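You operate a simulated robot arm through the tools that you are given. There is no shell and no other tool. Be economical: measure what you need, move in short steps, check, and stop when the job is done.

You are at the controls of a simulated two-armed robot. One attempt, no reset.

TASK
Put the 45 tan pad from the open half of the folding table in the soak tub and the 35 tan pad on top of the yellow tub. Put the blue tagged cloth on the cover of the ironing board away on the cabinet with the valves. Put the grey tray with one handle on the cover of the ironing board away on the shelf with the white basket. Open the cupboard door marked linen, take the white folded towel from the second shelf from the bottom of the linen cupboard and put it on the folding board and shut the linen again. The order is free.

Only the result counts: the job must be done as asked and must still hold three seconds after the hand-in. Knocking over, shifting, dropping, spilling or breaking anything else fails it. A push-on lid holds only when it is set on centred and level and pressed home; a screw cap is set on level and turned clockwise until tight. Flat cloth is picked up by pressing the open fingertips on it (5 to 10 N) and closing them slowly along it; thin cloth reads only 2 to 8 mm in the jaws.

THE ROBOT
Two 7-joint arms with fingered hands on one trunk, on a base that drives. Base frame: it is fixed to the floor where the robot stands at the start and does not move with it; the origin is under the middle of the robot, x ahead of it, y to its left, z up; the surface under the hand at the start is at about z = 0.76. Lengths are in m, angles in rad, forces in N, time in s.
The left shoulder is at the start at [0.07, 0.172, 1.252], the right one opposite. Places, roughly: blue tagged cloth [-1.25, -5.5, 0.75]; cabinet with the valves [-1.6, -1.1, 1.5]; cupboard door marked linen [1.1, -4.5, 1]; folded towel [1.25, -4.5, 1]; folding board [-0.75, -5.5, 0.75]; grey tray with one handle (24x22x5 cm) [-0.6, -5.5, 0.8]; shelf with the white basket (76x24 cm) [-1.66, 1.8, 1.5]; soak tub [0.5, 0, 0.75]; tan pad [0.75, 0, 0.75]; yellow tub [0.75, -0.5, 0.75]. Payload 5 kg a hand.
Tool frame (each hand has its own): the origin (TCP) lies between the finger pads and is the grasp point; the fingertips stand 0.043 m ahead of it; z points along the fingers, y is the line along which they close. Largest opening 0.144 m; the body of the gripper starts 0.05 m behind the TCP. The gripper is a hand of 5 fingers: y runs from the thumb to the fingers, the wrist lies at [-0.021, -0.124, -0.221] in the tool frame.
Orientation is that of the tool frame in the base frame, as [roll, pitch, yaw] about the fixed x, y, z axes, in that order (R = Rz(yaw) Ry(pitch) Rx(roll)). With the fingers straight down and the wrist toward the robot, the tool's x, y and z point along [0, 1, 0], [1, 0, 0] and [0, 0, -1] of the base frame.

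THE INTERFACE
- The arms move only by the tool apply_moves. It takes "left_rows", "right_rows" or both (then of equal length, played together; a hand with none holds still); each is a list of rows, each a list of 2 entries, a list of its own where there are three numbers: the shift along the tool's x, y, z in m, then the turn, a rotation vector about the tool's x, y, z in rad. In form: [[[tx, ty, tz], [ax, ay, az]], ...]. A call has 1 to 10 rows; each row shifts and turns the commanded pose from where the row before left it, along the tool's axes as they then stand. A row lasts 0.2 s, in which the tool goes at most 0.05 m and 0.15 rad; a call with a longer step from one row to the next is refused whole. A pose out of reach is approached as far as the arm can. The call stops where the force on the tool passes 40 N (or 10 N more than at its start, if that is more) or the arm is blocked; 0.2 s more then pass. In this call time passes only in rows, and 0.2 s behind the last. The reply holds the time, the measured pose of the TCP, the force on the tool along the base axes, the opening and the grip force, in the units named above and with some noise, with the torque about the TCP (base axes, N m) and any sound that the robot's microphone picked up.
- Cameras (640 x 400 px; columns grow to the right, rows downward): "scene" is now at [0.1333, -0.0059, 1.4741]; the picture's right is [-0.07, -1.00, 0.00], its down [-0.68, 0.05, -0.73] and it looks along [0.73, -0.05, -0.68] (base axes); focal length 248 px, centre (320, 200). "left" rides on the left gripper at [-0.086, -0.108, -0.168] in its tool frame; the picture's right is [-0.80, -0.28, 0.53], its down [0.54, -0.73, 0.42] and it looks along [0.27, 0.63, 0.73] (tool axes); focal length 275 px, centre (320, 200). "right" rides on the right gripper at [0.086, -0.108, -0.168] in its tool frame; the picture's right is [-0.80, 0.28, -0.53], its down [-0.54, -0.73, 0.42] and it looks along [-0.27, 0.63, 0.73] (tool axes); focal length 275 px, centre (320, 200). There is no depth. A picture from a camera that has moved, and an enlarged one, comes with that camera's place and axes in the base frame and with its lens.
- get_image(camera): a new picture of that camera. No time passes.
- lift_body(by): slides the trunk up (or, below 0, down) by that many m; the arms and the scene camera ride with it, the base frame stays. It gives what a move gives, with no picture.
- roll_base(legs): drives the robot by 1 to 6 legs, each [ahead, left, turn to the left] in m, m and rad, along the robot's own axes; the way and the turn of a leg run together, so that a leg with both is an arc; at most 1.5 m and 3.142 rad a leg. The arms and the cameras ride along, it lands a little off, and it stops where it bumps. It gives what a move gives.
- curl_fingers(index, middle, ring, little, thumb_bend, thumb_turn, hand): sets how far each is bent, from 0 (flat) to 1 (curled in); at 0.3 the hand is open as for a grip, at 0.7 the pads meet at the TCP. One left out holds its place. A second passes; each finger stops where it meets its share of the squeeze, and holds until it gets a number again. It is the only way to open and close the hand. It gives what a move gives, with no picture; readings hold the bend of each and the force on index, middle, ring, little, thumb and palm. thumb_turn goes from beside the hand (0) to across from the fingers (1), as for a grip.
- head_to(pan, tilt): turns the head with the scene camera to pan (to the left, within 1.501 rad either way) and tilt (down, from -0.506 to 1.204), counted from straight ahead of the robot. It gives what a move gives.
- enlarge(camera, box): a new picture of the part [left, top, right, bottom] of that camera's present view, enlarged. No time passes.
- sign_off(): hands the job in; it is judged then, once.

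Work in short steps. Places have to be worked out from the pictures, the camera data and where the tool is seen: move nearer, look again, correct. Check each grasp and each placing, and mend what went wrong. You have 186 turns and 158 pictures in all, those below and enlarged ones among them. Open the grippers and draw the arms clear of the work before you hand the job in, unless the task says otherwise.

The tools are called as a command line: name --argument value ..., lists and objects as JSON in quotes. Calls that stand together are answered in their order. apply_moves: Moves the arms, as the interface text tells. Its arguments: {"type":"object","properties":{"left_rows":{"type":"array"},"right_rows":{"type":"array"}},"required":[]} The other tools are called the same way: lift_body (by) slides the trunk up or down; curl_fingers (index, middle, ring, little, thumb_bend, thumb_turn, hand) moves the fingers one by one; roll_base (legs) drives the base; head_to (pan, tilt) turns the head that bears the scene camera; get_image (camera) takes a picture; enlarge (camera, box) takes an enlarged picture of a part of a camera's view; sign_off () hands the job in.

At the start:

```text
t: 0.0
left_tool_pos: [0.6287, 0.1833, 1.0876]
left_orientation: [3.141, 0.002, 1.571]
left_contact_force: [-0.6, -0.4, -0.1]
left_torque: [0.0, 0.0, -0.01]
left_opening: 0.1436
left_grasp_force: 0.0
left_shape: jaw
left_bend: [0.3, 0.3, 0.3, 0.3, 0.3, 0.98]
left_finger forces: [0.1, 0.1, 0.0, 0.0, 0.0, 0.0]
right_tool_pos: [0.6774, -0.4431, 1.0105]
right_orientation: [-3.141, 0.0, 1.571]
right_contact_force: [0.4, -0.1, 0.2]
right_torque: [0.0, 0.0, -0.03]
right_opening: 0.1436
right_grasp_force: 0.0
right_shape: jaw
right_bend: [0.3, 0.3, 0.3, 0.3, 0.3, 0.98]
right_finger forces: [0.0, 0.0, 0.0, 0.0, 0.0, 0.0]
trunk travel left (down, up): [-0.35, 0.59]
robot x, y, heading: [-0.0009, 0.0002, -0.001]
head pan, tilt: [-0.072, 0.749]
```

scene: 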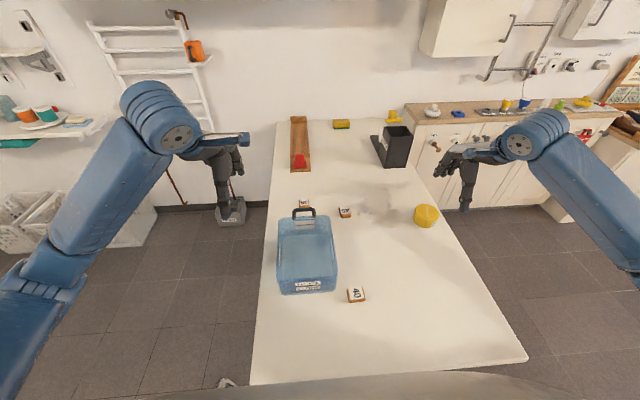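
right: 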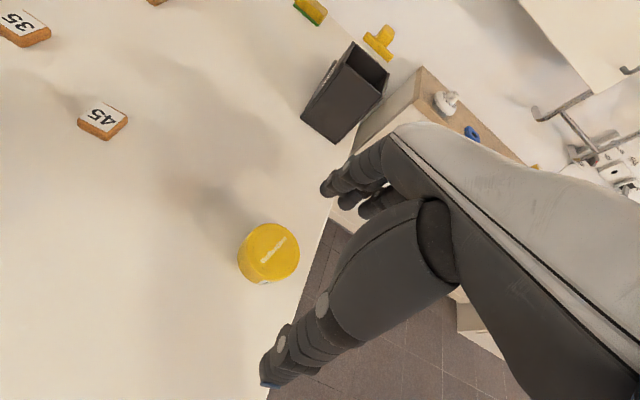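
left: 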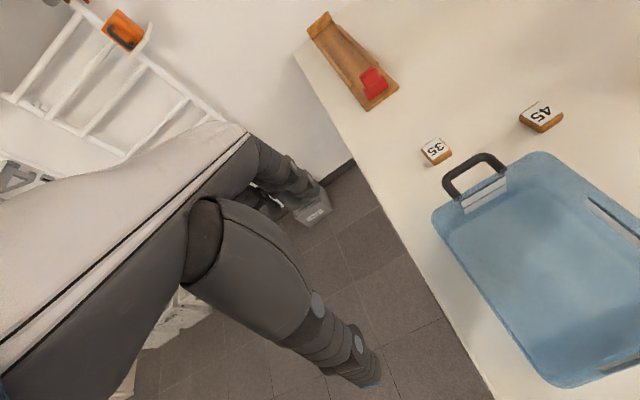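

I see three pads on the table, the blue soak tub and the yellow tub. I enlarge to read the labels.

enlarge --camera "scene" --box '[260, 180, 460, 310]'

enlarge --camera "left" --box '[380, 80, 640, 240]'

```text
3.08 times, centred on (360, 245) of scene
camera zoom: at [0.1333, -0.0059, 1.4741], right [-0.07, -1.0, 0.0], down [-0.68, 0.05, -0.73], along [0.73, -0.05, -0.68], focal length 762 px, centre (197, 62)
```

zoom: 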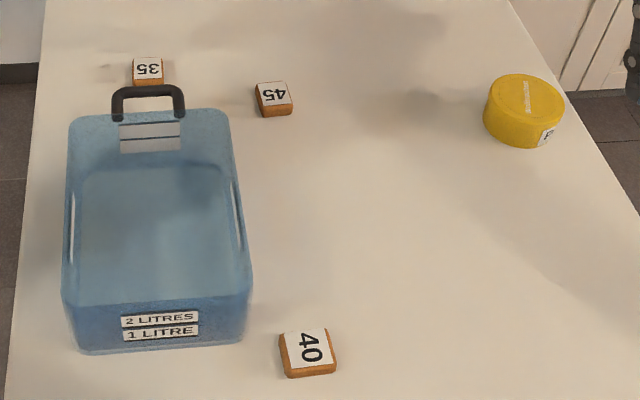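

```text
2.46 times, centred on (510, 160) of left
camera zoom: at [0.5208, 0.0979, 1.2562], right [-0.28, -0.8, -0.53], down [-0.73, 0.54, -0.42], along [0.63, 0.27, -0.73], focal length 678 px, centre (-148, 298)
```

zoom: 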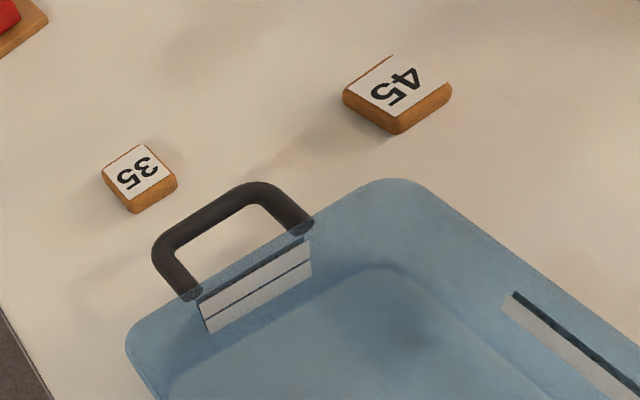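

The 45 pad sits near (0.806,-0.153), the 35 pad near (0.864,0.006), and the yellow tub top near (0.748,-0.449,0.82). I move the right hand above the 45 pad.

apply_moves --right_rows '[[[0.036, 0.0161, 0.006], [0, 0, 0]], [[0.036, 0.0161, 0.006], [0, 0, 0]], [[0.036, 0.0161, 0.006], [0, 0, 0]], [[0.036, 0.0161, 0.006], [0, 0, 0]], [[0.036, 0.0161, 0.006], [0, 0, 0]], [[0.036, 0.0161, 0.006], [0, 0, 0]], [[0.036, 0.0161, 0.006], [0, 0, 0]], [[0.036, 0.0161, 0.006], [0, 0, 0]]]'

get_image --camera "right"

get_image --camera "left"

```text
t: 1.8
left_tool_pos: [0.6279, 0.1853, 1.0873]
left_orientation: [-3.14, 0.002, 1.571]
left_contact_force: [0.8, -0.2, 0.2]
left_torque: [0.01, 0.05, -0.02]
left_opening: 0.1437
left_grasp_force: 0.0
left_shape: jaw
left_bend: [0.3, 0.3, 0.3, 0.3, 0.3, 0.98]
left_finger forces: [0.0, 0.0, 0.1, 0.1, 0.1, 0.0]
right_tool_pos: [0.8051, -0.1538, 0.9621]
right_orientation: [-3.139, 0.003, 1.568]
right_contact_force: [1.4, -0.6, 0.6]
right_torque: [-0.05, 0.02, 0.0]
right_opening: 0.1437
right_grasp_force: 0.1
right_shape: jaw
right_bend: [0.3, 0.3, 0.3, 0.3, 0.3, 0.98]
right_finger forces: [0.1, 0.1, 0.1, 0.0, 0.0, 0.1]
trunk travel left (down, up): [-0.35, 0.59]
robot x, y, heading: [-0.0038, -0.0024, 0.003]
head pan, tilt: [-0.072, 0.749]
```

```text
152 pictures are left
camera right: at [0.6961, -0.0678, 1.1303], right [0.28, -0.8, 0.54], down [-0.73, -0.54, -0.42], along [0.63, -0.27, -0.73], focal length 275 px, centre (320, 200)
```

right: 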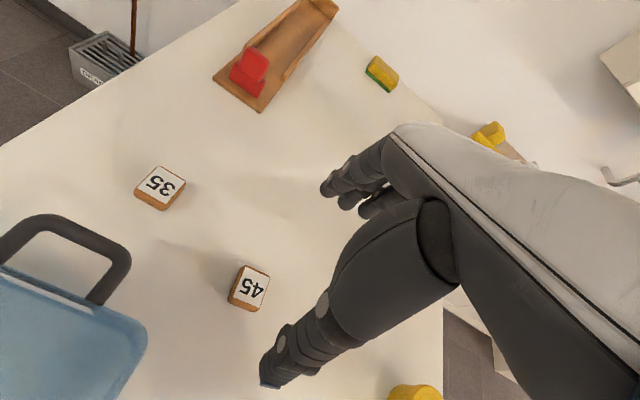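

```text
151 pictures are left
camera left: at [0.5218, 0.0994, 1.2556], right [-0.28, -0.8, -0.53], down [-0.73, 0.54, -0.42], along [0.63, 0.27, -0.73], focal length 275 px, centre (320, 200)
```

left: 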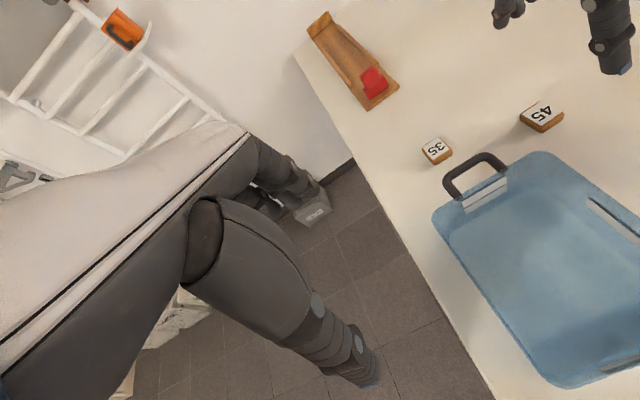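

The right camera puts the 45 pad at (0.814,-0.154). I centre over it and go down toward the table.

apply_moves --right_rows '[[[0, 0.009, 0.03], [0, 0, 0]], [[0, 0, 0.03], [0, 0, 0]], [[0, 0, 0.03], [0, 0, 0]], [[0, 0, 0.025], [0, 0, 0]], [[0, 0, 0.015], [0, 0, 0]], [[0, 0, 0.01], [0, 0, 0]]]'

get_image --camera "right"

enlarge --camera "left" --box '[440, 0, 640, 160]'

```text
t: 3.2
left_tool_pos: [0.6289, 0.1837, 1.0889]
left_orientation: [-3.141, 0.0, 1.57]
left_contact_force: [0.9, 0.3, 0.2]
left_torque: [0.01, -0.02, -0.01]
left_opening: 0.1439
left_grasp_force: 0.0
left_shape: jaw
left_bend: [0.3, 0.3, 0.3, 0.3, 0.3, 0.98]
left_finger forces: [0.0, 0.0, 0.0, 0.0, 0.1, 0.1]
right_tool_pos: [0.8145, -0.1549, 0.8231]
right_orientation: [3.141, -0.001, 1.571]
right_contact_force: [-0.5, 0.4, 0.0]
right_torque: [0.0, 0.03, 0.0]
right_opening: 0.1439
right_grasp_force: 0.0
right_shape: jaw
right_bend: [0.3, 0.3, 0.3, 0.3, 0.3, 0.98]
right_finger forces: [0.0, 0.0, 0.1, 0.0, 0.0, 0.0]
trunk travel left (down, up): [-0.35, 0.59]
robot x, y, heading: [-0.0005, 0.0006, 0.002]
head pan, tilt: [-0.072, 0.749]
```

```text
150 pictures are left
camera right: at [0.706, -0.0693, 0.9917], right [0.28, -0.8, 0.53], down [-0.73, -0.54, -0.42], along [0.63, -0.27, -0.73], focal length 275 px, centre (320, 200)
```

right: 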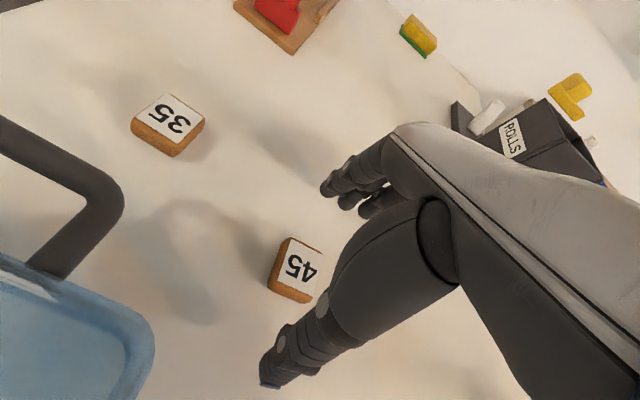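

```text
2.50 times, centred on (540, 80) of left
camera zoom: at [0.5211, 0.0981, 1.256], right [-0.28, -0.8, -0.53], down [-0.73, 0.54, -0.42], along [0.63, 0.27, -0.73], focal length 688 px, centre (-230, 500)
```

zoom: 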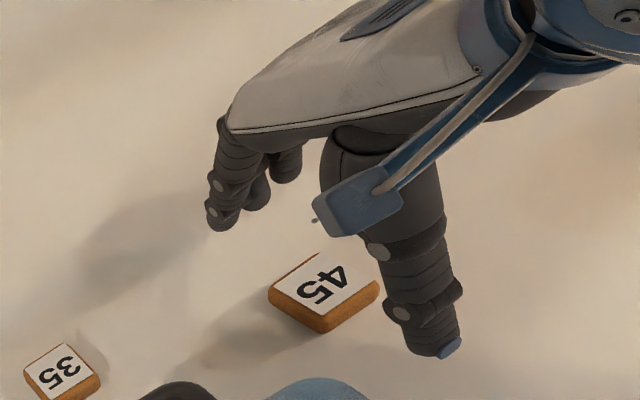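

The pad lies between thumb and fingers. I lower a bit further and watch the force.

apply_moves --right_rows '[[[0, 0.001, 0.006], [0, 0, 0]], [[0, 0, 0.005], [0, 0, 0]], [[0, 0, 0.004], [0, 0, 0]]]'

curl_fingers --hand "right" --index 0.48 --middle 0.48 --ring 0.48 --little 0.48 --thumb_bend 0.48

enlarge --camera "left" --box '[440, 0, 640, 160]'

```text
t: 4.0
left_tool_pos: [0.6287, 0.1834, 1.0893]
left_orientation: [-3.141, -0.001, 1.571]
left_contact_force: [0.7, -0.1, 0.0]
left_torque: [-0.01, -0.01, 0.03]
left_opening: 0.144
left_grasp_force: 0.1
left_shape: jaw
left_bend: [0.3, 0.3, 0.3, 0.3, 0.3, 0.98]
left_finger forces: [0.0, 0.1, 0.1, 0.1, 0.1, 0.0]
right_tool_pos: [0.8169, -0.1565, 0.8083]
right_orientation: [-3.141, 0.001, 1.571]
right_contact_force: [0.5, -0.3, 0.1]
right_torque: [-0.01, 0.0, -0.04]
right_opening: 0.1437
right_grasp_force: 0.1
right_shape: jaw
right_bend: [0.3, 0.3, 0.3, 0.3, 0.3, 0.98]
right_finger forces: [0.1, 0.0, 0.0, 0.0, 0.0, 0.0]
trunk travel left (down, up): [-0.35, 0.59]
robot x, y, heading: [-0.0007, 0.0014, -0.003]
head pan, tilt: [-0.072, 0.749]
```

```text
t: 5.0
left_tool_pos: [0.6283, 0.1842, 1.0882]
left_orientation: [3.141, 0.0, 1.571]
left_contact_force: [0.0, 0.9, -0.1]
left_torque: [0.03, 0.01, 0.01]
left_opening: 0.1435
left_grasp_force: 0.0
left_shape: jaw
left_bend: [0.3, 0.3, 0.3, 0.3, 0.3, 0.98]
left_finger forces: [0.0, 0.1, 0.1, 0.0, 0.1, 0.0]
right_tool_pos: [0.8161, -0.1555, 0.8095]
right_orientation: [3.138, 0.001, 1.571]
right_contact_force: [1.6, 0.2, 7.9]
right_torque: [-0.1, -0.53, -0.04]
right_opening: 0.0864
right_grasp_force: 4.1
right_shape: fingers
right_bend: [0.48, 0.47, 0.48, 0.48, 0.48, 0.98]
right_finger forces: [0.0, 8.3, 0.0, 0.0, 0.1, 0.0]
trunk travel left (down, up): [-0.35, 0.59]
robot x, y, heading: [0.0021, 0.0054, -0.0]
head pan, tilt: [-0.072, 0.749]
```

```text
2.50 times, centred on (540, 80) of left
camera zoom: at [0.5202, 0.0981, 1.2565], right [-0.28, -0.8, -0.53], down [-0.73, 0.54, -0.42], along [0.63, 0.27, -0.73], focal length 688 px, centre (-230, 500)
```

zoom: 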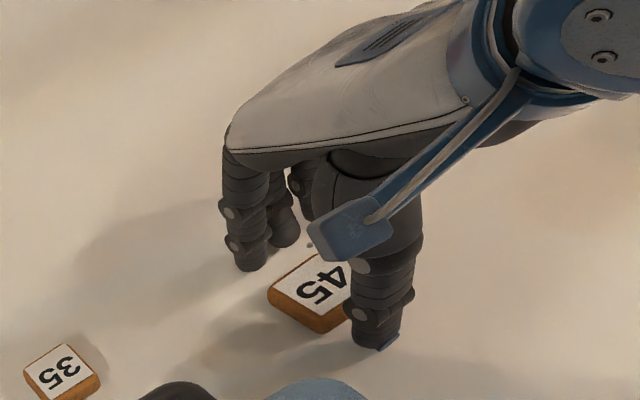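

The middle finger touches the table. I raise 5 mm and keep closing.

apply_moves --right_rows '[[[0, 0, -0.005], [0, 0, 0]]]'

curl_fingers --hand "right" --index 0.65 --middle 0.65 --ring 0.65 --little 0.65 --thumb_bend 0.65

enlarge --camera "left" --box '[440, 0, 640, 160]'

```text
t: 5.4
left_tool_pos: [0.6284, 0.1833, 1.0888]
left_orientation: [-3.141, 0.001, 1.569]
left_contact_force: [-0.3, 0.0, -0.4]
left_torque: [-0.01, 0.03, 0.05]
left_opening: 0.1439
left_grasp_force: 0.1
left_shape: jaw
left_bend: [0.3, 0.3, 0.3, 0.3, 0.3, 0.98]
left_finger forces: [0.0, 0.0, 0.0, 0.1, 0.0, 0.1]
right_tool_pos: [0.8157, -0.1561, 0.8123]
right_orientation: [-3.141, -0.001, 1.572]
right_contact_force: [-0.9, -0.1, 0.3]
right_torque: [-0.02, 0.03, -0.07]
right_opening: 0.0866
right_grasp_force: 0.0
right_shape: fingers
right_bend: [0.48, 0.48, 0.48, 0.48, 0.48, 0.98]
right_finger forces: [0.1, 0.0, 0.0, 0.0, 0.1, 0.0]
trunk travel left (down, up): [-0.35, 0.59]
robot x, y, heading: [-0.0025, -0.0003, -0.002]
head pan, tilt: [-0.072, 0.749]
```

```text
t: 6.4
left_tool_pos: [0.6291, 0.184, 1.0896]
left_orientation: [3.14, 0.003, 1.571]
left_contact_force: [0.5, 0.0, 0.0]
left_torque: [-0.01, -0.06, 0.02]
left_opening: 0.1438
left_grasp_force: 0.0
left_shape: jaw
left_bend: [0.3, 0.3, 0.3, 0.3, 0.3, 0.98]
left_finger forces: [0.0, 0.0, 0.0, 0.0, 0.1, 0.0]
right_tool_pos: [0.8152, -0.1549, 0.8121]
right_orientation: [-3.141, 0.0, 1.571]
right_contact_force: [-0.4, 1.2, -0.5]
right_torque: [-0.01, 0.02, -0.04]
right_opening: 0.0514
right_grasp_force: 12.3
right_shape: fingers
right_bend: [0.59, 0.61, 0.65, 0.65, 0.57, 0.96]
right_finger forces: [6.4, 5.8, 0.1, 0.1, 12.0, 0.0]
trunk travel left (down, up): [-0.35, 0.59]
robot x, y, heading: [-0.003, 0.0007, 0.003]
head pan, tilt: [-0.072, 0.749]
```

```text
2.50 times, centred on (540, 80) of left
camera zoom: at [0.5209, 0.098, 1.2561], right [-0.28, -0.8, -0.53], down [-0.73, 0.54, -0.42], along [0.63, 0.27, -0.73], focal length 688 px, centre (-230, 500)
```

zoom: 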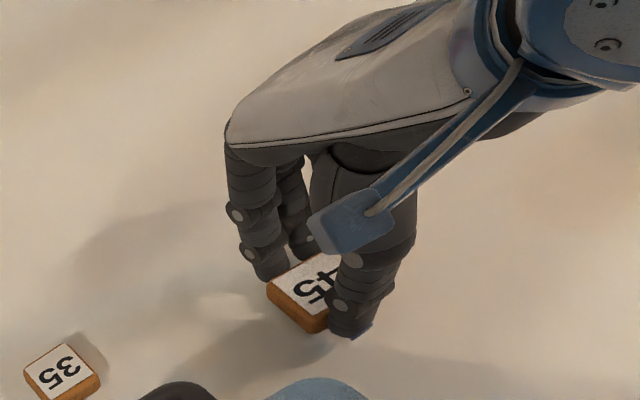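

The pad is gripped at 12 N by index, middle and thumb. I lift, pull back, then move left over the tub.

apply_moves --right_rows '[[[0, 0, -0.04], [0, 0, 0]], [[0, 0, -0.04], [0, 0, 0]], [[0, 0, -0.04], [0, 0, 0]], [[0, 0, -0.04], [0, 0, 0]], [[0, -0.05, 0], [0, 0, 0]], [[0, -0.05, 0], [0, 0, 0]], [[0.0, -0.05, 0], [0, 0, 0]], [[0.03, -0.035, 0], [0, 0, 0]], [[0.04, -0.015, 0], [0, 0, 0]], [[0.04, -0.01, 0], [0, 0, 0]]]'

apply_moves --right_rows '[[[0.045, 0, 0], [0, 0, 0]]]'

get_image --camera "right"

get_image --camera "left"

```text
t: 8.6
left_tool_pos: [0.6276, 0.184, 1.0894]
left_orientation: [3.142, 0.003, 1.571]
left_contact_force: [0.2, 0.6, -0.9]
left_torque: [-0.02, 0.06, 0.02]
left_opening: 0.1439
left_grasp_force: 0.1
left_shape: jaw
left_bend: [0.3, 0.3, 0.3, 0.3, 0.3, 0.98]
left_finger forces: [0.1, 0.0, 0.1, 0.1, 0.0, 0.0]
right_tool_pos: [0.6042, -0.0441, 0.9738]
right_orientation: [-3.14, 0.002, 1.57]
right_contact_force: [0.1, 0.3, -0.5]
right_torque: [-0.04, -0.01, 0.0]
right_opening: 0.0512
right_grasp_force: 11.5
right_shape: fingers
right_bend: [0.6, 0.61, 0.65, 0.65, 0.57, 0.96]
right_finger forces: [6.4, 5.5, 0.0, 0.1, 12.0, 0.0]
trunk travel left (down, up): [-0.35, 0.59]
robot x, y, heading: [0.0016, -0.0044, 0.0]
head pan, tilt: [-0.072, 0.749]
```

```text
t: 9.0
left_tool_pos: [0.6292, 0.1868, 1.0895]
left_orientation: [-3.14, 0.003, 1.57]
left_contact_force: [0.5, 1.0, -0.1]
left_torque: [-0.08, 0.02, -0.03]
left_opening: 0.1435
left_grasp_force: 0.0
left_shape: jaw
left_bend: [0.3, 0.3, 0.3, 0.3, 0.3, 0.98]
left_finger forces: [0.1, 0.0, 0.0, 0.0, 0.0, 0.0]
right_tool_pos: [0.6063, 0.0023, 0.9736]
right_orientation: [-3.14, 0.005, 1.57]
right_contact_force: [0.3, 1.3, -1.4]
right_torque: [-0.08, 0.0, 0.0]
right_opening: 0.0512
right_grasp_force: 11.5
right_shape: fingers
right_bend: [0.6, 0.61, 0.65, 0.65, 0.57, 0.96]
right_finger forces: [6.3, 5.5, 0.0, 0.1, 11.8, 0.0]
trunk travel left (down, up): [-0.35, 0.59]
robot x, y, heading: [-0.0002, -0.0015, -0.002]
head pan, tilt: [-0.072, 0.749]
```

```text
146 pictures are left
camera right: at [0.4966, 0.0883, 1.1415], right [0.28, -0.8, 0.54], down [-0.73, -0.54, -0.42], along [0.63, -0.27, -0.73], focal length 275 px, centre (320, 200)
```

right: 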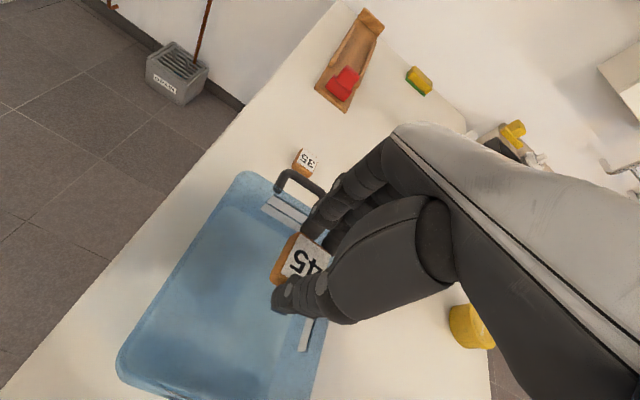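

```text
145 pictures are left
camera left: at [0.5218, 0.1007, 1.2554], right [-0.28, -0.8, -0.53], down [-0.73, 0.54, -0.42], along [0.63, 0.27, -0.73], focal length 275 px, centre (320, 200)
```

left: 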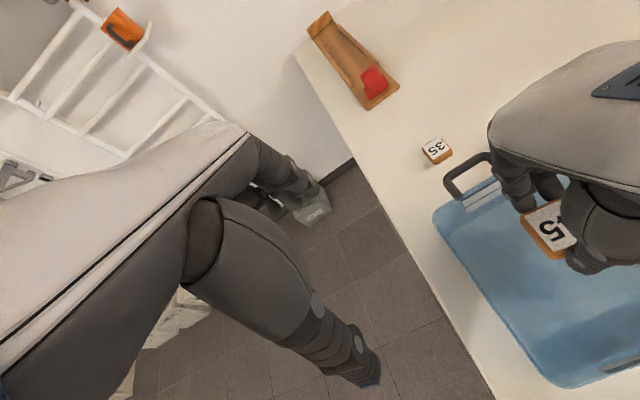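

The hand is over the middle of the tub. I lower the pad into it step by step.

apply_moves --right_rows '[[[0, 0, 0.04], [0, 0, 0]], [[0, 0, 0.04], [0, 0, 0]], [[0, 0, 0.03], [0, 0, 0]], [[0, 0, 0.015], [0, 0, 0]], [[0, 0, 0.008], [0, 0, 0]], [[0, 0, 0.006], [0, 0, 0]]]'

get_image --camera "left"

```text
t: 10.4
left_tool_pos: [0.6284, 0.1827, 1.0892]
left_orientation: [-3.142, 0.0, 1.572]
left_contact_force: [-0.1, -0.6, 0.7]
left_torque: [0.02, -0.01, 0.01]
left_opening: 0.1438
left_grasp_force: 0.0
left_shape: jaw
left_bend: [0.3, 0.3, 0.3, 0.3, 0.3, 0.98]
left_finger forces: [0.1, 0.0, 0.0, 0.0, 0.0, 0.0]
right_tool_pos: [0.607, -0.0005, 0.8337]
right_orientation: [3.141, 0.0, 1.57]
right_contact_force: [-0.3, -0.6, -0.3]
right_torque: [0.01, -0.02, 0.01]
right_opening: 0.0512
right_grasp_force: 11.2
right_shape: fingers
right_bend: [0.6, 0.61, 0.65, 0.65, 0.57, 0.96]
right_finger forces: [6.3, 5.5, 0.1, 0.0, 11.8, 0.1]
trunk travel left (down, up): [-0.35, 0.59]
robot x, y, heading: [0.0005, 0.0008, 0.001]
head pan, tilt: [-0.072, 0.749]
```

```text
144 pictures are left
camera left: at [0.5208, 0.098, 1.2562], right [-0.28, -0.8, -0.53], down [-0.73, 0.54, -0.42], along [0.63, 0.27, -0.73], focal length 275 px, centre (320, 200)
```

left: 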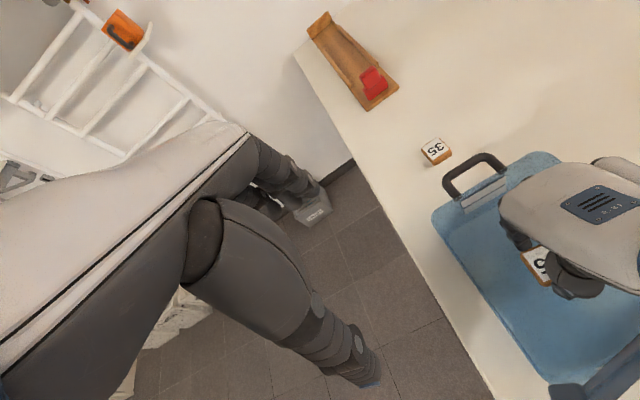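

No contact yet; I lower a little more until it touches.

apply_moves --right_rows '[[[0, 0, 0.005], [0, 0, 0]], [[0, 0, 0.004], [0, 0, 0]], [[0, 0, 0.003], [0, 0, 0]]]'

enlarge --camera "left" --box '[420, 130, 640, 400]'

```text
t: 11.2
left_tool_pos: [0.6283, 0.1827, 1.0894]
left_orientation: [3.141, -0.001, 1.571]
left_contact_force: [-0.3, 0.0, -0.2]
left_torque: [-0.04, -0.01, 0.0]
left_opening: 0.1438
left_grasp_force: 0.0
left_shape: jaw
left_bend: [0.3, 0.3, 0.3, 0.3, 0.3, 0.98]
left_finger forces: [0.0, 0.1, 0.0, 0.0, 0.1, 0.2]
right_tool_pos: [0.6076, -0.0004, 0.8224]
right_orientation: [3.141, 0.001, 1.572]
right_contact_force: [0.4, -0.2, -0.4]
right_torque: [-0.05, -0.03, 0.0]
right_opening: 0.051
right_grasp_force: 12.1
right_shape: fingers
right_bend: [0.6, 0.61, 0.65, 0.65, 0.57, 0.96]
right_finger forces: [6.3, 5.4, 0.1, 1.1, 11.8, 0.1]
trunk travel left (down, up): [-0.35, 0.59]
robot x, y, heading: [0.0011, -0.0002, -0.001]
head pan, tilt: [-0.072, 0.749]
```

```text
1.48 times, centred on (530, 265) of left
camera zoom: at [0.5206, 0.0982, 1.2562], right [-0.28, -0.8, -0.53], down [-0.73, 0.54, -0.42], along [0.63, 0.27, -0.73], focal length 408 px, centre (9, 104)
```

zoom: 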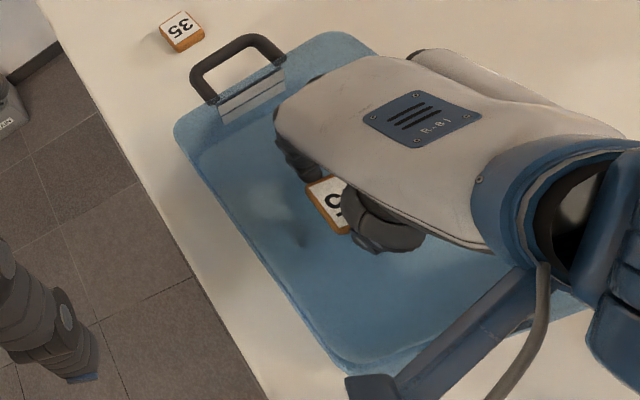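

It's near the floor of the tub. I open the hand just a bit.

curl_fingers --hand "right" --index 0.48 --middle 0.48 --thumb_bend 0.42

apply_moves --right_rows '[[[0, 0, -0.02], [0, 0, 0]], [[0, 0, -0.03], [0, 0, 0]], [[0, 0, -0.04], [0, 0, 0]], [[0, 0, -0.04], [0, 0, 0]]]'

get_image --camera "left"

get_image --camera "right"

```text
t: 12.2
left_tool_pos: [0.6296, 0.1825, 1.0894]
left_orientation: [3.142, 0.0, 1.572]
left_contact_force: [0.0, 0.2, -0.8]
left_torque: [-0.01, 0.0, 0.01]
left_opening: 0.1437
left_grasp_force: 0.1
left_shape: jaw
left_bend: [0.3, 0.3, 0.3, 0.3, 0.3, 0.98]
left_finger forces: [0.0, 0.1, 0.0, 0.0, 0.0, 0.0]
right_tool_pos: [0.6073, -0.0005, 0.823]
right_orientation: [3.141, 0.0, 1.57]
right_contact_force: [0.4, 1.3, 1.4]
right_torque: [-0.06, -0.04, 0.06]
right_opening: 0.0959
right_grasp_force: 0.9
right_shape: fingers
right_bend: [0.48, 0.48, 0.65, 0.65, 0.42, 0.97]
right_finger forces: [0.0, 0.0, 0.0, 0.9, 0.0, 0.0]
trunk travel left (down, up): [-0.35, 0.59]
robot x, y, heading: [-0.0025, 0.0023, -0.004]
head pan, tilt: [-0.072, 0.749]
```

```text
t: 13.2
left_tool_pos: [0.6274, 0.1843, 1.0893]
left_orientation: [-3.14, 0.001, 1.571]
left_contact_force: [-0.3, 0.5, -0.4]
left_torque: [-0.06, -0.02, -0.01]
left_opening: 0.1436
left_grasp_force: 0.1
left_shape: jaw
left_bend: [0.3, 0.3, 0.3, 0.3, 0.3, 0.98]
left_finger forces: [0.0, 0.1, 0.0, 0.0, 0.0, 0.1]
right_tool_pos: [0.6055, 0.0005, 0.9534]
right_orientation: [-3.14, 0.001, 1.57]
right_contact_force: [0.1, 0.0, 0.1]
right_torque: [-0.03, -0.03, 0.02]
right_opening: 0.0962
right_grasp_force: 0.1
right_shape: fingers
right_bend: [0.48, 0.48, 0.65, 0.65, 0.42, 0.98]
right_finger forces: [0.1, 0.0, 0.1, 0.0, 0.1, 0.0]
trunk travel left (down, up): [-0.35, 0.59]
robot x, y, heading: [-0.0008, 0.0017, 0.004]
head pan, tilt: [-0.072, 0.749]
```

```text
142 pictures are left
camera left: at [0.52, 0.0997, 1.2563], right [-0.28, -0.8, -0.53], down [-0.73, 0.54, -0.42], along [0.63, 0.27, -0.73], focal length 275 px, centre (320, 200)
```

left: 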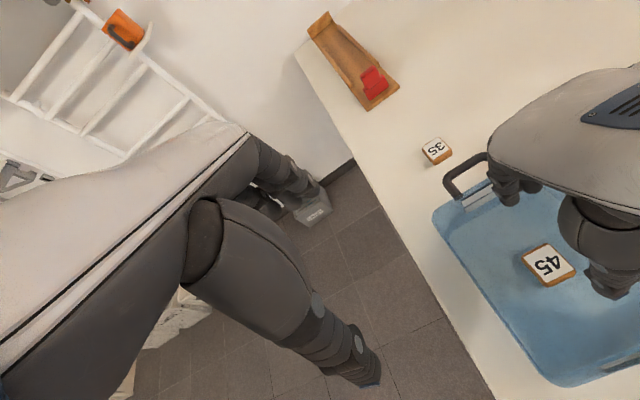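

```text
141 pictures are left
camera right: at [0.4973, 0.0875, 1.1212], right [0.28, -0.8, 0.54], down [-0.73, -0.54, -0.42], along [0.63, -0.27, -0.73], focal length 275 px, centre (320, 200)
```

right: 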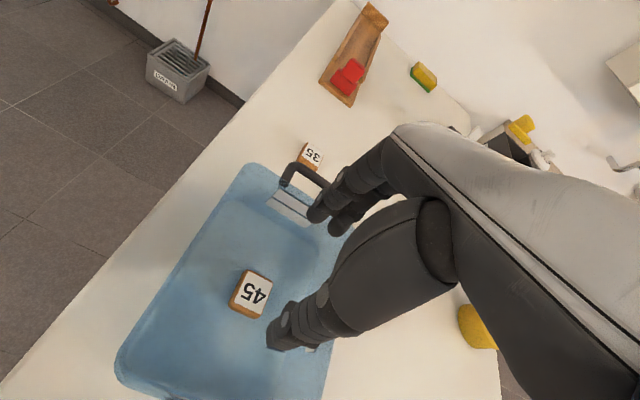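

The 45 pad lies flat in the tub. Now I rise, go forward over the handle to above the 35 pad.

apply_moves --right_rows '[[[0, 0, -0.04], [0, 0, 0]], [[0, 0.03, -0.03], [0, 0, 0]], [[0, 0.045, 0], [0, 0, 0]], [[0, 0.045, 0], [0, 0, 0]], [[0, 0.045, 0], [0, 0, 0]], [[0, 0.045, 0], [0, 0, 0]], [[0.003, 0.045, 0], [0, 0, 0]], [[0.003, 0.011, 0.03], [0, 0, 0]]]'

get_image --camera "right"

get_image --camera "left"

```text
t: 13.8
left_tool_pos: [0.6302, 0.1827, 1.0879]
left_orientation: [-3.14, 0.0, 1.567]
left_contact_force: [-0.3, -0.5, -0.4]
left_torque: [0.01, 0.03, 0.02]
left_opening: 0.1436
left_grasp_force: 0.0
left_shape: jaw
left_bend: [0.3, 0.3, 0.3, 0.3, 0.3, 0.98]
left_finger forces: [0.1, 0.0, 0.1, 0.0, 0.1, 0.1]
right_tool_pos: [0.6491, -0.0862, 0.981]
right_orientation: [3.139, 0.165, 1.494]
right_contact_force: [0.2, -0.2, -0.2]
right_torque: [-0.03, 0.05, 0.0]
right_opening: 0.0962
right_grasp_force: 0.0
right_shape: fingers
right_bend: [0.48, 0.48, 0.65, 0.65, 0.42, 0.98]
right_finger forces: [0.0, 0.1, 0.0, 0.0, 0.1, 0.0]
trunk travel left (down, up): [-0.35, 0.59]
robot x, y, heading: [0.0022, -0.0002, -0.006]
head pan, tilt: [-0.072, 0.749]
stopped in row 3 (right hand): the arm was blocked; the commanded pose is now the measured one
```

```text
140 pictures are left
camera right: at [0.549, 0.035, 1.1332], right [0.23, -0.72, 0.66], down [-0.77, -0.55, -0.33], along [0.6, -0.43, -0.68], focal length 275 px, centre (320, 200)
```

right: 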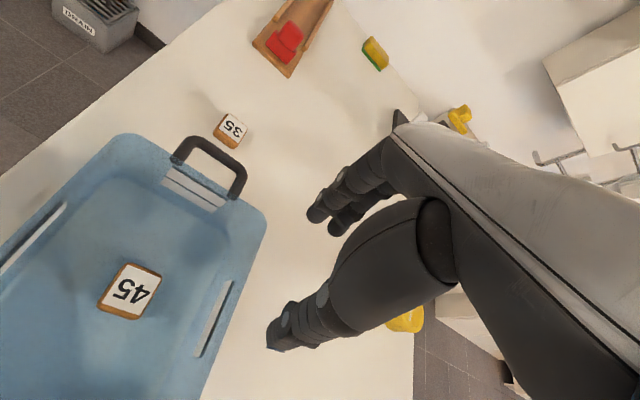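

```text
139 pictures are left
camera left: at [0.5226, 0.0963, 1.2552], right [-0.29, -0.8, -0.53], down [-0.73, 0.54, -0.42], along [0.63, 0.27, -0.73], focal length 275 px, centre (320, 200)
```

left: 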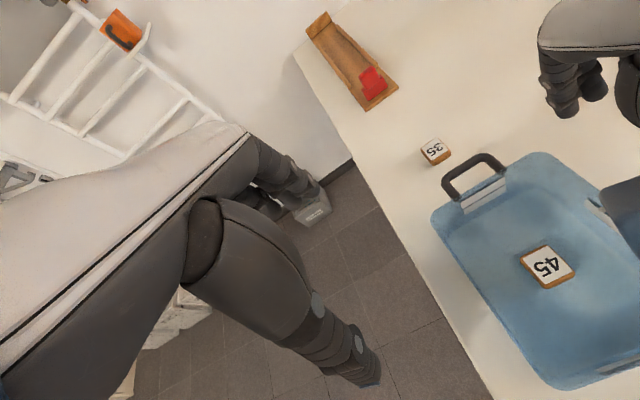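

The arm got blocked by its own posture and swung right, without touching anything. I level the hand again and go forward on this side.

apply_moves --right_rows '[[[0, 0, -0.01], [0, 0.08, -0.038]], [[0, 0, -0.01], [0, 0.085, -0.038]], [[0, 0.04, 0], [0, 0, 0]], [[0, 0.04, 0], [0, 0, 0]], [[0, 0.04, 0], [0, 0, 0]], [[0, 0.04, 0], [0, 0, 0]], [[0, 0.04, 0], [0, 0, 0]]]'

```text
t: 15.4
left_tool_pos: [0.6295, 0.184, 1.0876]
left_orientation: [-3.141, 0.0, 1.57]
left_contact_force: [0.8, -0.4, -0.6]
left_torque: [0.01, 0.01, -0.03]
left_opening: 0.1434
left_grasp_force: 0.0
left_shape: jaw
left_bend: [0.3, 0.3, 0.3, 0.3, 0.3, 0.98]
left_finger forces: [0.0, 0.0, 0.0, 0.1, 0.0, 0.0]
right_tool_pos: [0.849, -0.0813, 1.001]
right_orientation: [-3.139, -0.001, 1.572]
right_contact_force: [0.0, 1.1, -0.5]
right_torque: [0.03, -0.01, -0.03]
right_opening: 0.0965
right_grasp_force: 0.1
right_shape: fingers
right_bend: [0.48, 0.48, 0.65, 0.65, 0.42, 0.98]
right_finger forces: [0.0, 0.1, 0.0, 0.0, 0.1, 0.0]
trunk travel left (down, up): [-0.35, 0.59]
robot x, y, heading: [-0.0028, -0.0016, 0.001]
head pan, tilt: [-0.072, 0.749]
```

Good. Now left to y≈0.006, x≈0.872, and down to about 0.90 for a look.

apply_moves --right_rows '[[[0.03, 0.01, 0], [0, 0, 0]], [[0.03, 0.01, 0], [0, 0, 0]], [[0.027, 0.003, 0], [0, 0, 0]], [[0, 0, 0.04], [0, 0, 0]], [[0, 0, 0.04], [0, 0, 0]]]'

get_image --camera "right"

get_image --camera "left"

```text
t: 16.6
left_tool_pos: [0.6297, 0.183, 1.0886]
left_orientation: [3.141, 0.001, 1.569]
left_contact_force: [0.1, -0.3, -0.4]
left_torque: [-0.03, -0.01, 0.01]
left_opening: 0.1437
left_grasp_force: 0.1
left_shape: jaw
left_bend: [0.3, 0.3, 0.3, 0.3, 0.3, 0.98]
left_finger forces: [0.0, 0.0, 0.0, 0.0, 0.1, 0.1]
right_tool_pos: [0.876, -0.0008, 0.9261]
right_orientation: [3.137, 0.005, 1.567]
right_contact_force: [0.1, 0.1, 1.0]
right_torque: [-0.03, 0.02, 0.01]
right_opening: 0.0963
right_grasp_force: 0.1
right_shape: fingers
right_bend: [0.48, 0.48, 0.65, 0.65, 0.42, 0.97]
right_finger forces: [0.0, 0.0, 0.1, 0.1, 0.1, 0.0]
trunk travel left (down, up): [-0.35, 0.59]
robot x, y, heading: [0.0002, -0.0013, -0.002]
head pan, tilt: [-0.072, 0.749]
```

```text
138 pictures are left
camera right: at [0.7646, 0.0873, 1.0939], right [0.28, -0.8, 0.54], down [-0.73, -0.54, -0.42], along [0.63, -0.27, -0.73], focal length 275 px, centre (320, 200)
```

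right: 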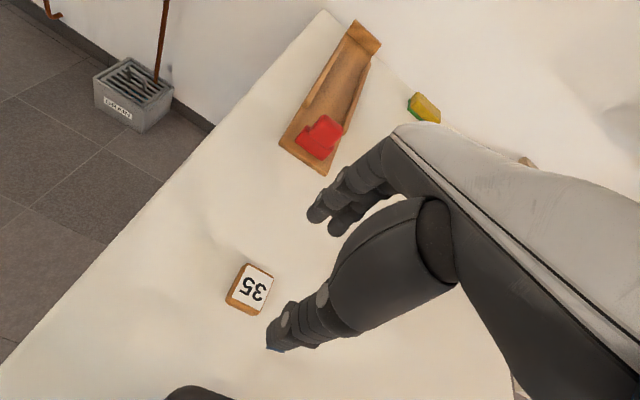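

```text
137 pictures are left
camera left: at [0.5211, 0.0974, 1.2561], right [-0.29, -0.8, -0.53], down [-0.73, 0.54, -0.42], along [0.63, 0.27, -0.73], focal length 275 px, centre (320, 200)
```

left: 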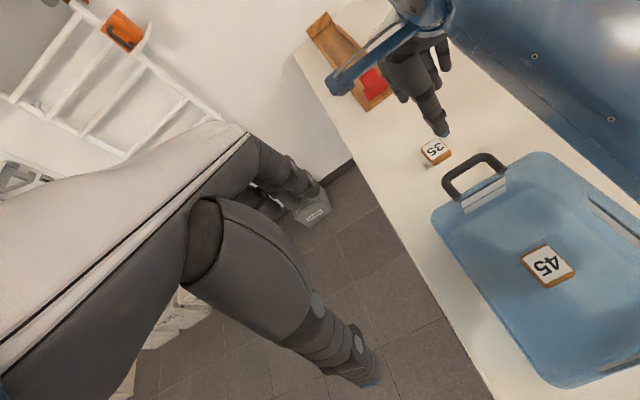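

The 35 pad is at (0.869,0.008). I centre over it and descend to z≈0.812.

apply_moves --right_rows '[[[0.009, -0.006, 0.03], [0, 0, 0]], [[0, 0, 0.03], [0, 0, 0]], [[0, 0, 0.03], [0, 0, 0]], [[0, 0, 0.016], [0, 0, 0]], [[0, 0, 0.006], [0, 0, 0]]]'

get_image --camera "right"

enlarge --camera "left" --box '[340, 40, 540, 200]'

```text
t: 18.0
left_tool_pos: [0.6292, 0.1828, 1.0881]
left_orientation: [-3.141, -0.002, 1.571]
left_contact_force: [-0.8, -0.1, 0.0]
left_torque: [0.0, 0.0, -0.01]
left_opening: 0.1438
left_grasp_force: 0.0
left_shape: jaw
left_bend: [0.3, 0.3, 0.3, 0.3, 0.3, 0.98]
left_finger forces: [0.0, 0.1, 0.0, 0.1, 0.0, 0.0]
right_tool_pos: [0.8832, -0.0125, 0.8274]
right_orientation: [3.116, 0.023, 1.547]
right_contact_force: [0.2, 0.2, 0.4]
right_torque: [0.02, -0.01, 0.02]
right_opening: 0.0964
right_grasp_force: 0.0
right_shape: fingers
right_bend: [0.48, 0.48, 0.65, 0.65, 0.42, 0.97]
right_finger forces: [0.0, 0.1, 0.1, 0.0, 0.0, 0.1]
trunk travel left (down, up): [-0.35, 0.59]
robot x, y, heading: [0.0, -0.0011, -0.008]
head pan, tilt: [-0.072, 0.749]
stopped in row 5 (right hand): the arm was blocked; the commanded pose is now the measured one
```

```text
136 pictures are left
camera right: at [0.7712, 0.0792, 0.9907], right [0.25, -0.79, 0.56], down [-0.73, -0.54, -0.43], along [0.64, -0.3, -0.71], focal length 275 px, centre (320, 200)
```

right: 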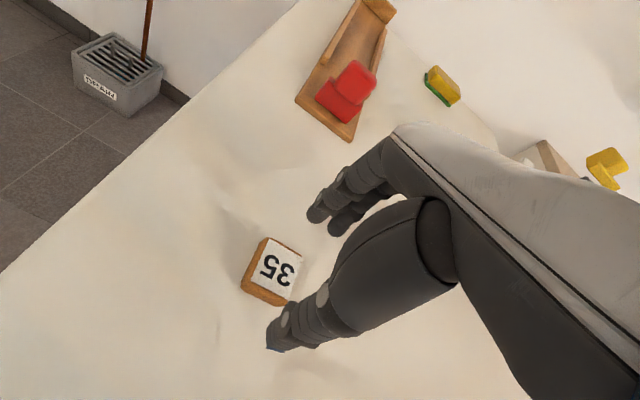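

```text
2.50 times, centred on (440, 120) of left
camera zoom: at [0.5209, 0.0971, 1.2559], right [-0.28, -0.8, -0.53], down [-0.73, 0.54, -0.42], along [0.63, 0.27, -0.73], focal length 688 px, centre (20, 400)
```

zoom: 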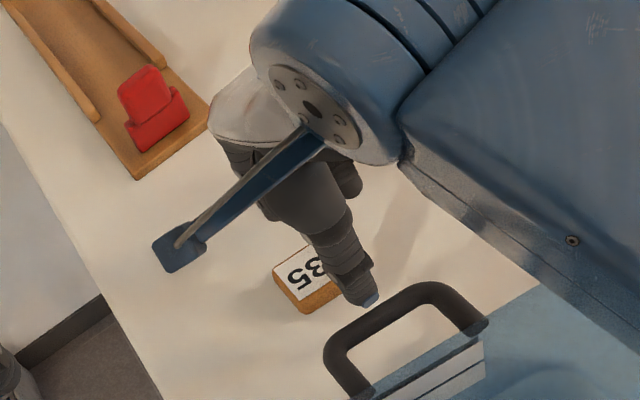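

The right arm hits its joint limit this far left. I raise the hand clear and shift the base left 0.15 m.

apply_moves --right_rows '[[[-0.005, 0, -0.04], [0, 0, 0]], [[-0.01, 0, -0.04], [0, 0, 0]], [[-0.02, 0, -0.04], [0.0, 0.01, -0.01]], [[-0.02, 0, -0.04], [-0.01, 0.01, -0.01]], [[-0.02, 0, -0.04], [-0.01, 0, 0]]]'

roll_base --legs '[[0, 0.15, 0]]'

get_image --camera "scene"

get_image --camera "right"

```text
t: 19.2
left_tool_pos: [0.629, 0.1821, 1.09]
left_orientation: [-3.141, 0.0, 1.571]
left_contact_force: [-0.9, -0.6, -0.1]
left_torque: [0.01, -0.04, -0.01]
left_opening: 0.1437
left_grasp_force: 0.1
left_shape: jaw
left_bend: [0.3, 0.3, 0.3, 0.3, 0.3, 0.98]
left_finger forces: [0.0, 0.0, 0.1, 0.1, 0.0, 0.0]
right_tool_pos: [0.8729, -0.0809, 1.0263]
right_orientation: [3.098, -0.002, 1.573]
right_contact_force: [0.4, -0.6, -0.2]
right_torque: [0.03, -0.03, 0.0]
right_opening: 0.0965
right_grasp_force: 0.1
right_shape: fingers
right_bend: [0.48, 0.48, 0.65, 0.65, 0.42, 0.97]
right_finger forces: [0.1, 0.0, 0.1, 0.1, 0.0, 0.0]
trunk travel left (down, up): [-0.35, 0.59]
robot x, y, heading: [-0.0014, 0.0008, 0.003]
head pan, tilt: [-0.072, 0.749]
```

```text
t: 20.6
left_tool_pos: [0.6271, 0.3304, 1.0885]
left_orientation: [3.14, 0.0, 1.572]
left_contact_force: [0.0, 0.8, -0.1]
left_torque: [0.0, 0.03, -0.03]
left_opening: 0.1437
left_grasp_force: 0.1
left_shape: jaw
left_bend: [0.3, 0.3, 0.3, 0.3, 0.3, 0.98]
left_finger forces: [0.0, 0.0, 0.1, 0.0, 0.0, 0.0]
right_tool_pos: [0.8736, 0.0672, 1.0271]
right_orientation: [3.1, -0.001, 1.574]
right_contact_force: [0.6, -1.2, -0.5]
right_torque: [-0.03, -0.05, 0.0]
right_opening: 0.0963
right_grasp_force: 0.0
right_shape: fingers
right_bend: [0.48, 0.48, 0.65, 0.65, 0.42, 0.97]
right_finger forces: [0.1, 0.1, 0.1, 0.1, 0.0, 0.1]
trunk travel left (down, up): [-0.35, 0.59]
robot x, y, heading: [-0.0008, 0.1436, 0.001]
head pan, tilt: [-0.072, 0.749]
```

```text
134 pictures are left
camera scene: at [0.1332, 0.1406, 1.4741], right [-0.07, -1.0, 0.0], down [-0.68, 0.05, -0.73], along [0.73, -0.05, -0.68], focal length 248 px, centre (320, 200)
```

scene: 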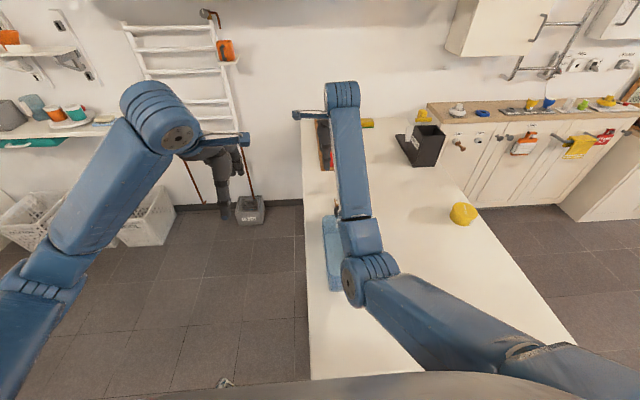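

```text
133 pictures are left
camera right: at [0.7578, 0.1531, 1.1908], right [0.26, -0.8, 0.54], down [-0.7, -0.54, -0.46], along [0.66, -0.26, -0.7], focal length 275 px, centre (320, 200)
```

right: 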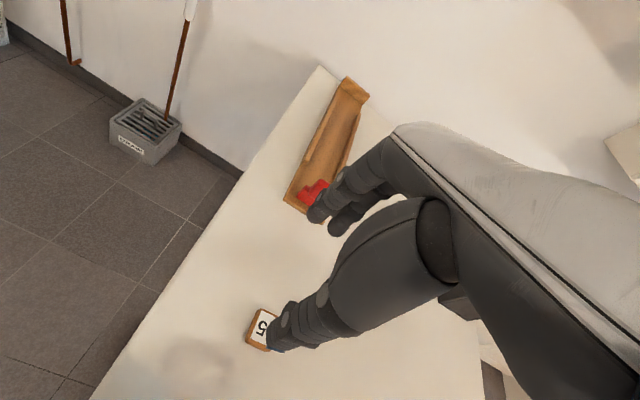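

I level the hand and descend over the pad at (0.869,0.008).

apply_moves --right_rows '[[[-0.03, 0, 0], [0.042, 0, 0]], [[-0.029, -0.004, 0.02], [0, 0, 0]], [[0, 0, 0.04], [0, 0, 0]], [[0, 0, 0.04], [0, 0, 0]], [[0, 0, 0.04], [0, 0, 0]], [[0, 0, 0.03], [0, 0, 0]], [[0, 0, 0.02], [0, 0, 0]]]'

get_image --camera "right"

get_image --camera "left"

```text
t: 22.2
left_tool_pos: [0.6278, 0.3294, 1.0888]
left_orientation: [-3.14, 0.0, 1.573]
left_contact_force: [-0.8, 0.0, 0.9]
left_torque: [0.02, 0.06, -0.01]
left_opening: 0.1434
left_grasp_force: 0.0
left_shape: jaw
left_bend: [0.3, 0.3, 0.3, 0.3, 0.3, 0.98]
left_finger forces: [0.1, 0.0, 0.0, 0.0, 0.0, 0.1]
right_tool_pos: [0.8705, 0.0095, 0.837]
right_orientation: [3.14, -0.003, 1.574]
right_contact_force: [0.7, 0.6, 0.2]
right_torque: [0.0, 0.0, -0.04]
right_opening: 0.0964
right_grasp_force: 0.2
right_shape: fingers
right_bend: [0.48, 0.48, 0.65, 0.65, 0.42, 0.98]
right_finger forces: [0.1, 0.0, 0.0, 0.1, 0.1, 0.1]
trunk travel left (down, up): [-0.35, 0.59]
robot x, y, heading: [0.0014, 0.147, 0.002]
head pan, tilt: [-0.072, 0.749]
```

```text
132 pictures are left
camera right: at [0.7616, 0.0957, 1.0059], right [0.29, -0.8, 0.53], down [-0.72, -0.54, -0.43], along [0.63, -0.26, -0.73], focal length 275 px, centre (320, 200)
```

right: 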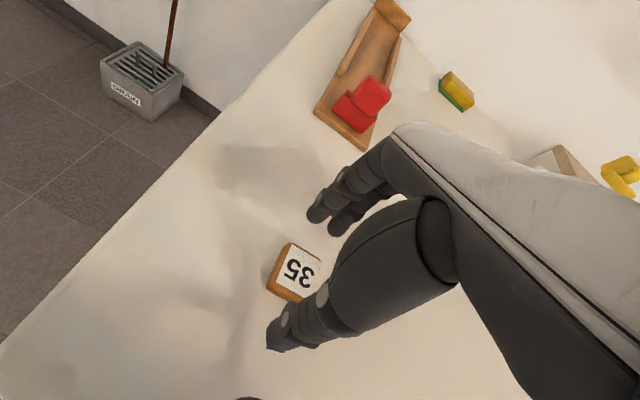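

```text
131 pictures are left
camera left: at [0.5206, 0.2446, 1.2561], right [-0.28, -0.8, -0.53], down [-0.73, 0.54, -0.42], along [0.63, 0.27, -0.73], focal length 275 px, centre (320, 200)
```

left: 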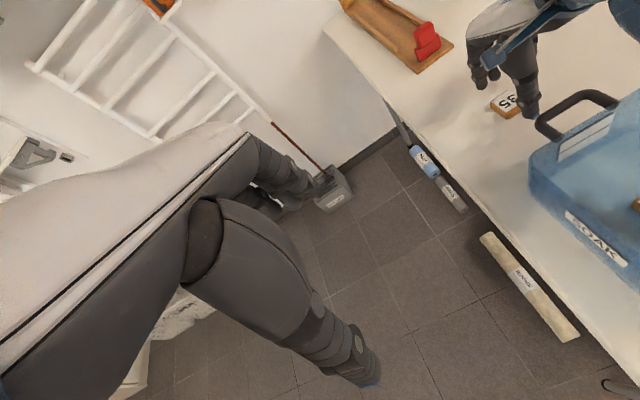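

Centred well. Down to 0.813 and close.

apply_moves --right_rows '[[[0, 0, 0.012], [0, 0, 0]], [[0, 0, 0.008], [0, 0, 0]], [[0, 0, 0.004], [0, 0, 0]]]'

curl_fingers --hand "right" --index 0.68 --middle 0.68 --ring 0.65 --little 0.65 --thumb_bend 0.68

apply_moves --right_rows '[[[0, 0, -0.03], [0, 0, 0]], [[0, 0, -0.04], [0, 0, 0]], [[0, 0, -0.04], [0, 0, 0]], [[0, 0, -0.04], [0, 0, 0]]]'

get_image --camera "right"

```text
t: 23.0
left_tool_pos: [0.6292, 0.3305, 1.0886]
left_orientation: [3.141, 0.0, 1.571]
left_contact_force: [-0.3, 0.9, -0.3]
left_torque: [0.03, 0.0, 0.05]
left_opening: 0.1438
left_grasp_force: 0.0
left_shape: jaw
left_bend: [0.3, 0.3, 0.3, 0.3, 0.3, 0.98]
left_finger forces: [0.1, 0.1, 0.0, 0.0, 0.0, 0.0]
right_tool_pos: [0.8712, 0.0091, 0.813]
right_orientation: [3.14, -0.001, 1.574]
right_contact_force: [0.1, -0.2, -0.1]
right_torque: [0.04, -0.02, -0.04]
right_opening: 0.0963
right_grasp_force: 0.0
right_shape: fingers
right_bend: [0.48, 0.48, 0.65, 0.65, 0.42, 0.98]
right_finger forces: [0.1, 0.0, 0.0, 0.0, 0.0, 0.1]
trunk travel left (down, up): [-0.35, 0.59]
robot x, y, heading: [-0.0001, 0.1457, 0.003]
head pan, tilt: [-0.072, 0.749]
```

```text
t: 24.0
left_tool_pos: [0.6272, 0.3296, 1.0885]
left_orientation: [-3.141, -0.001, 1.574]
left_contact_force: [0.1, 0.5, -0.3]
left_torque: [-0.02, 0.01, -0.02]
left_opening: 0.1438
left_grasp_force: 0.1
left_shape: jaw
left_bend: [0.3, 0.3, 0.3, 0.3, 0.3, 0.98]
left_finger forces: [0.1, 0.0, 0.0, 0.0, 0.0, 0.1]
right_tool_pos: [0.8703, 0.009, 0.8139]
right_orientation: [3.14, -0.002, 1.574]
right_contact_force: [0.6, -0.6, 0.1]
right_torque: [0.01, 0.01, -0.02]
right_opening: 0.0509
right_grasp_force: 16.7
right_shape: fingers
right_bend: [0.61, 0.64, 0.65, 0.65, 0.57, 0.96]
right_finger forces: [9.6, 7.2, 0.0, 0.1, 16.7, 0.0]
trunk travel left (down, up): [-0.35, 0.59]
robot x, y, heading: [0.0018, 0.1472, 0.002]
head pan, tilt: [-0.072, 0.749]
```

```text
t: 25.0
left_tool_pos: [0.6285, 0.3294, 1.0888]
left_orientation: [3.141, 0.001, 1.574]
left_contact_force: [0.6, 0.7, 0.3]
left_torque: [0.01, -0.03, 0.0]
left_opening: 0.1437
left_grasp_force: 0.1
left_shape: jaw
left_bend: [0.3, 0.3, 0.3, 0.3, 0.3, 0.98]
left_finger forces: [0.1, 0.0, 0.0, 0.1, 0.0, 0.0]
right_tool_pos: [0.8673, 0.0095, 0.9641]
right_orientation: [-3.141, -0.001, 1.574]
right_contact_force: [-0.8, -0.3, -1.4]
right_torque: [0.0, 0.0, 0.01]
right_opening: 0.0505
right_grasp_force: 16.7
right_shape: fingers
right_bend: [0.61, 0.64, 0.65, 0.65, 0.57, 0.96]
right_finger forces: [9.6, 7.3, 0.0, 0.0, 16.7, 0.0]
trunk travel left (down, up): [-0.35, 0.59]
robot x, y, heading: [0.0005, 0.1435, -0.003]
head pan, tilt: [-0.072, 0.749]
```

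```text
130 pictures are left
camera right: at [0.7576, 0.0941, 1.1319], right [0.29, -0.8, 0.53], down [-0.72, -0.54, -0.42], along [0.63, -0.26, -0.73], focal length 275 px, centre (320, 200)
```

right: 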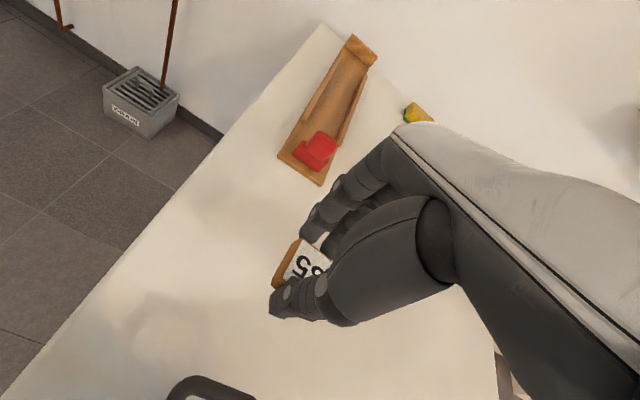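

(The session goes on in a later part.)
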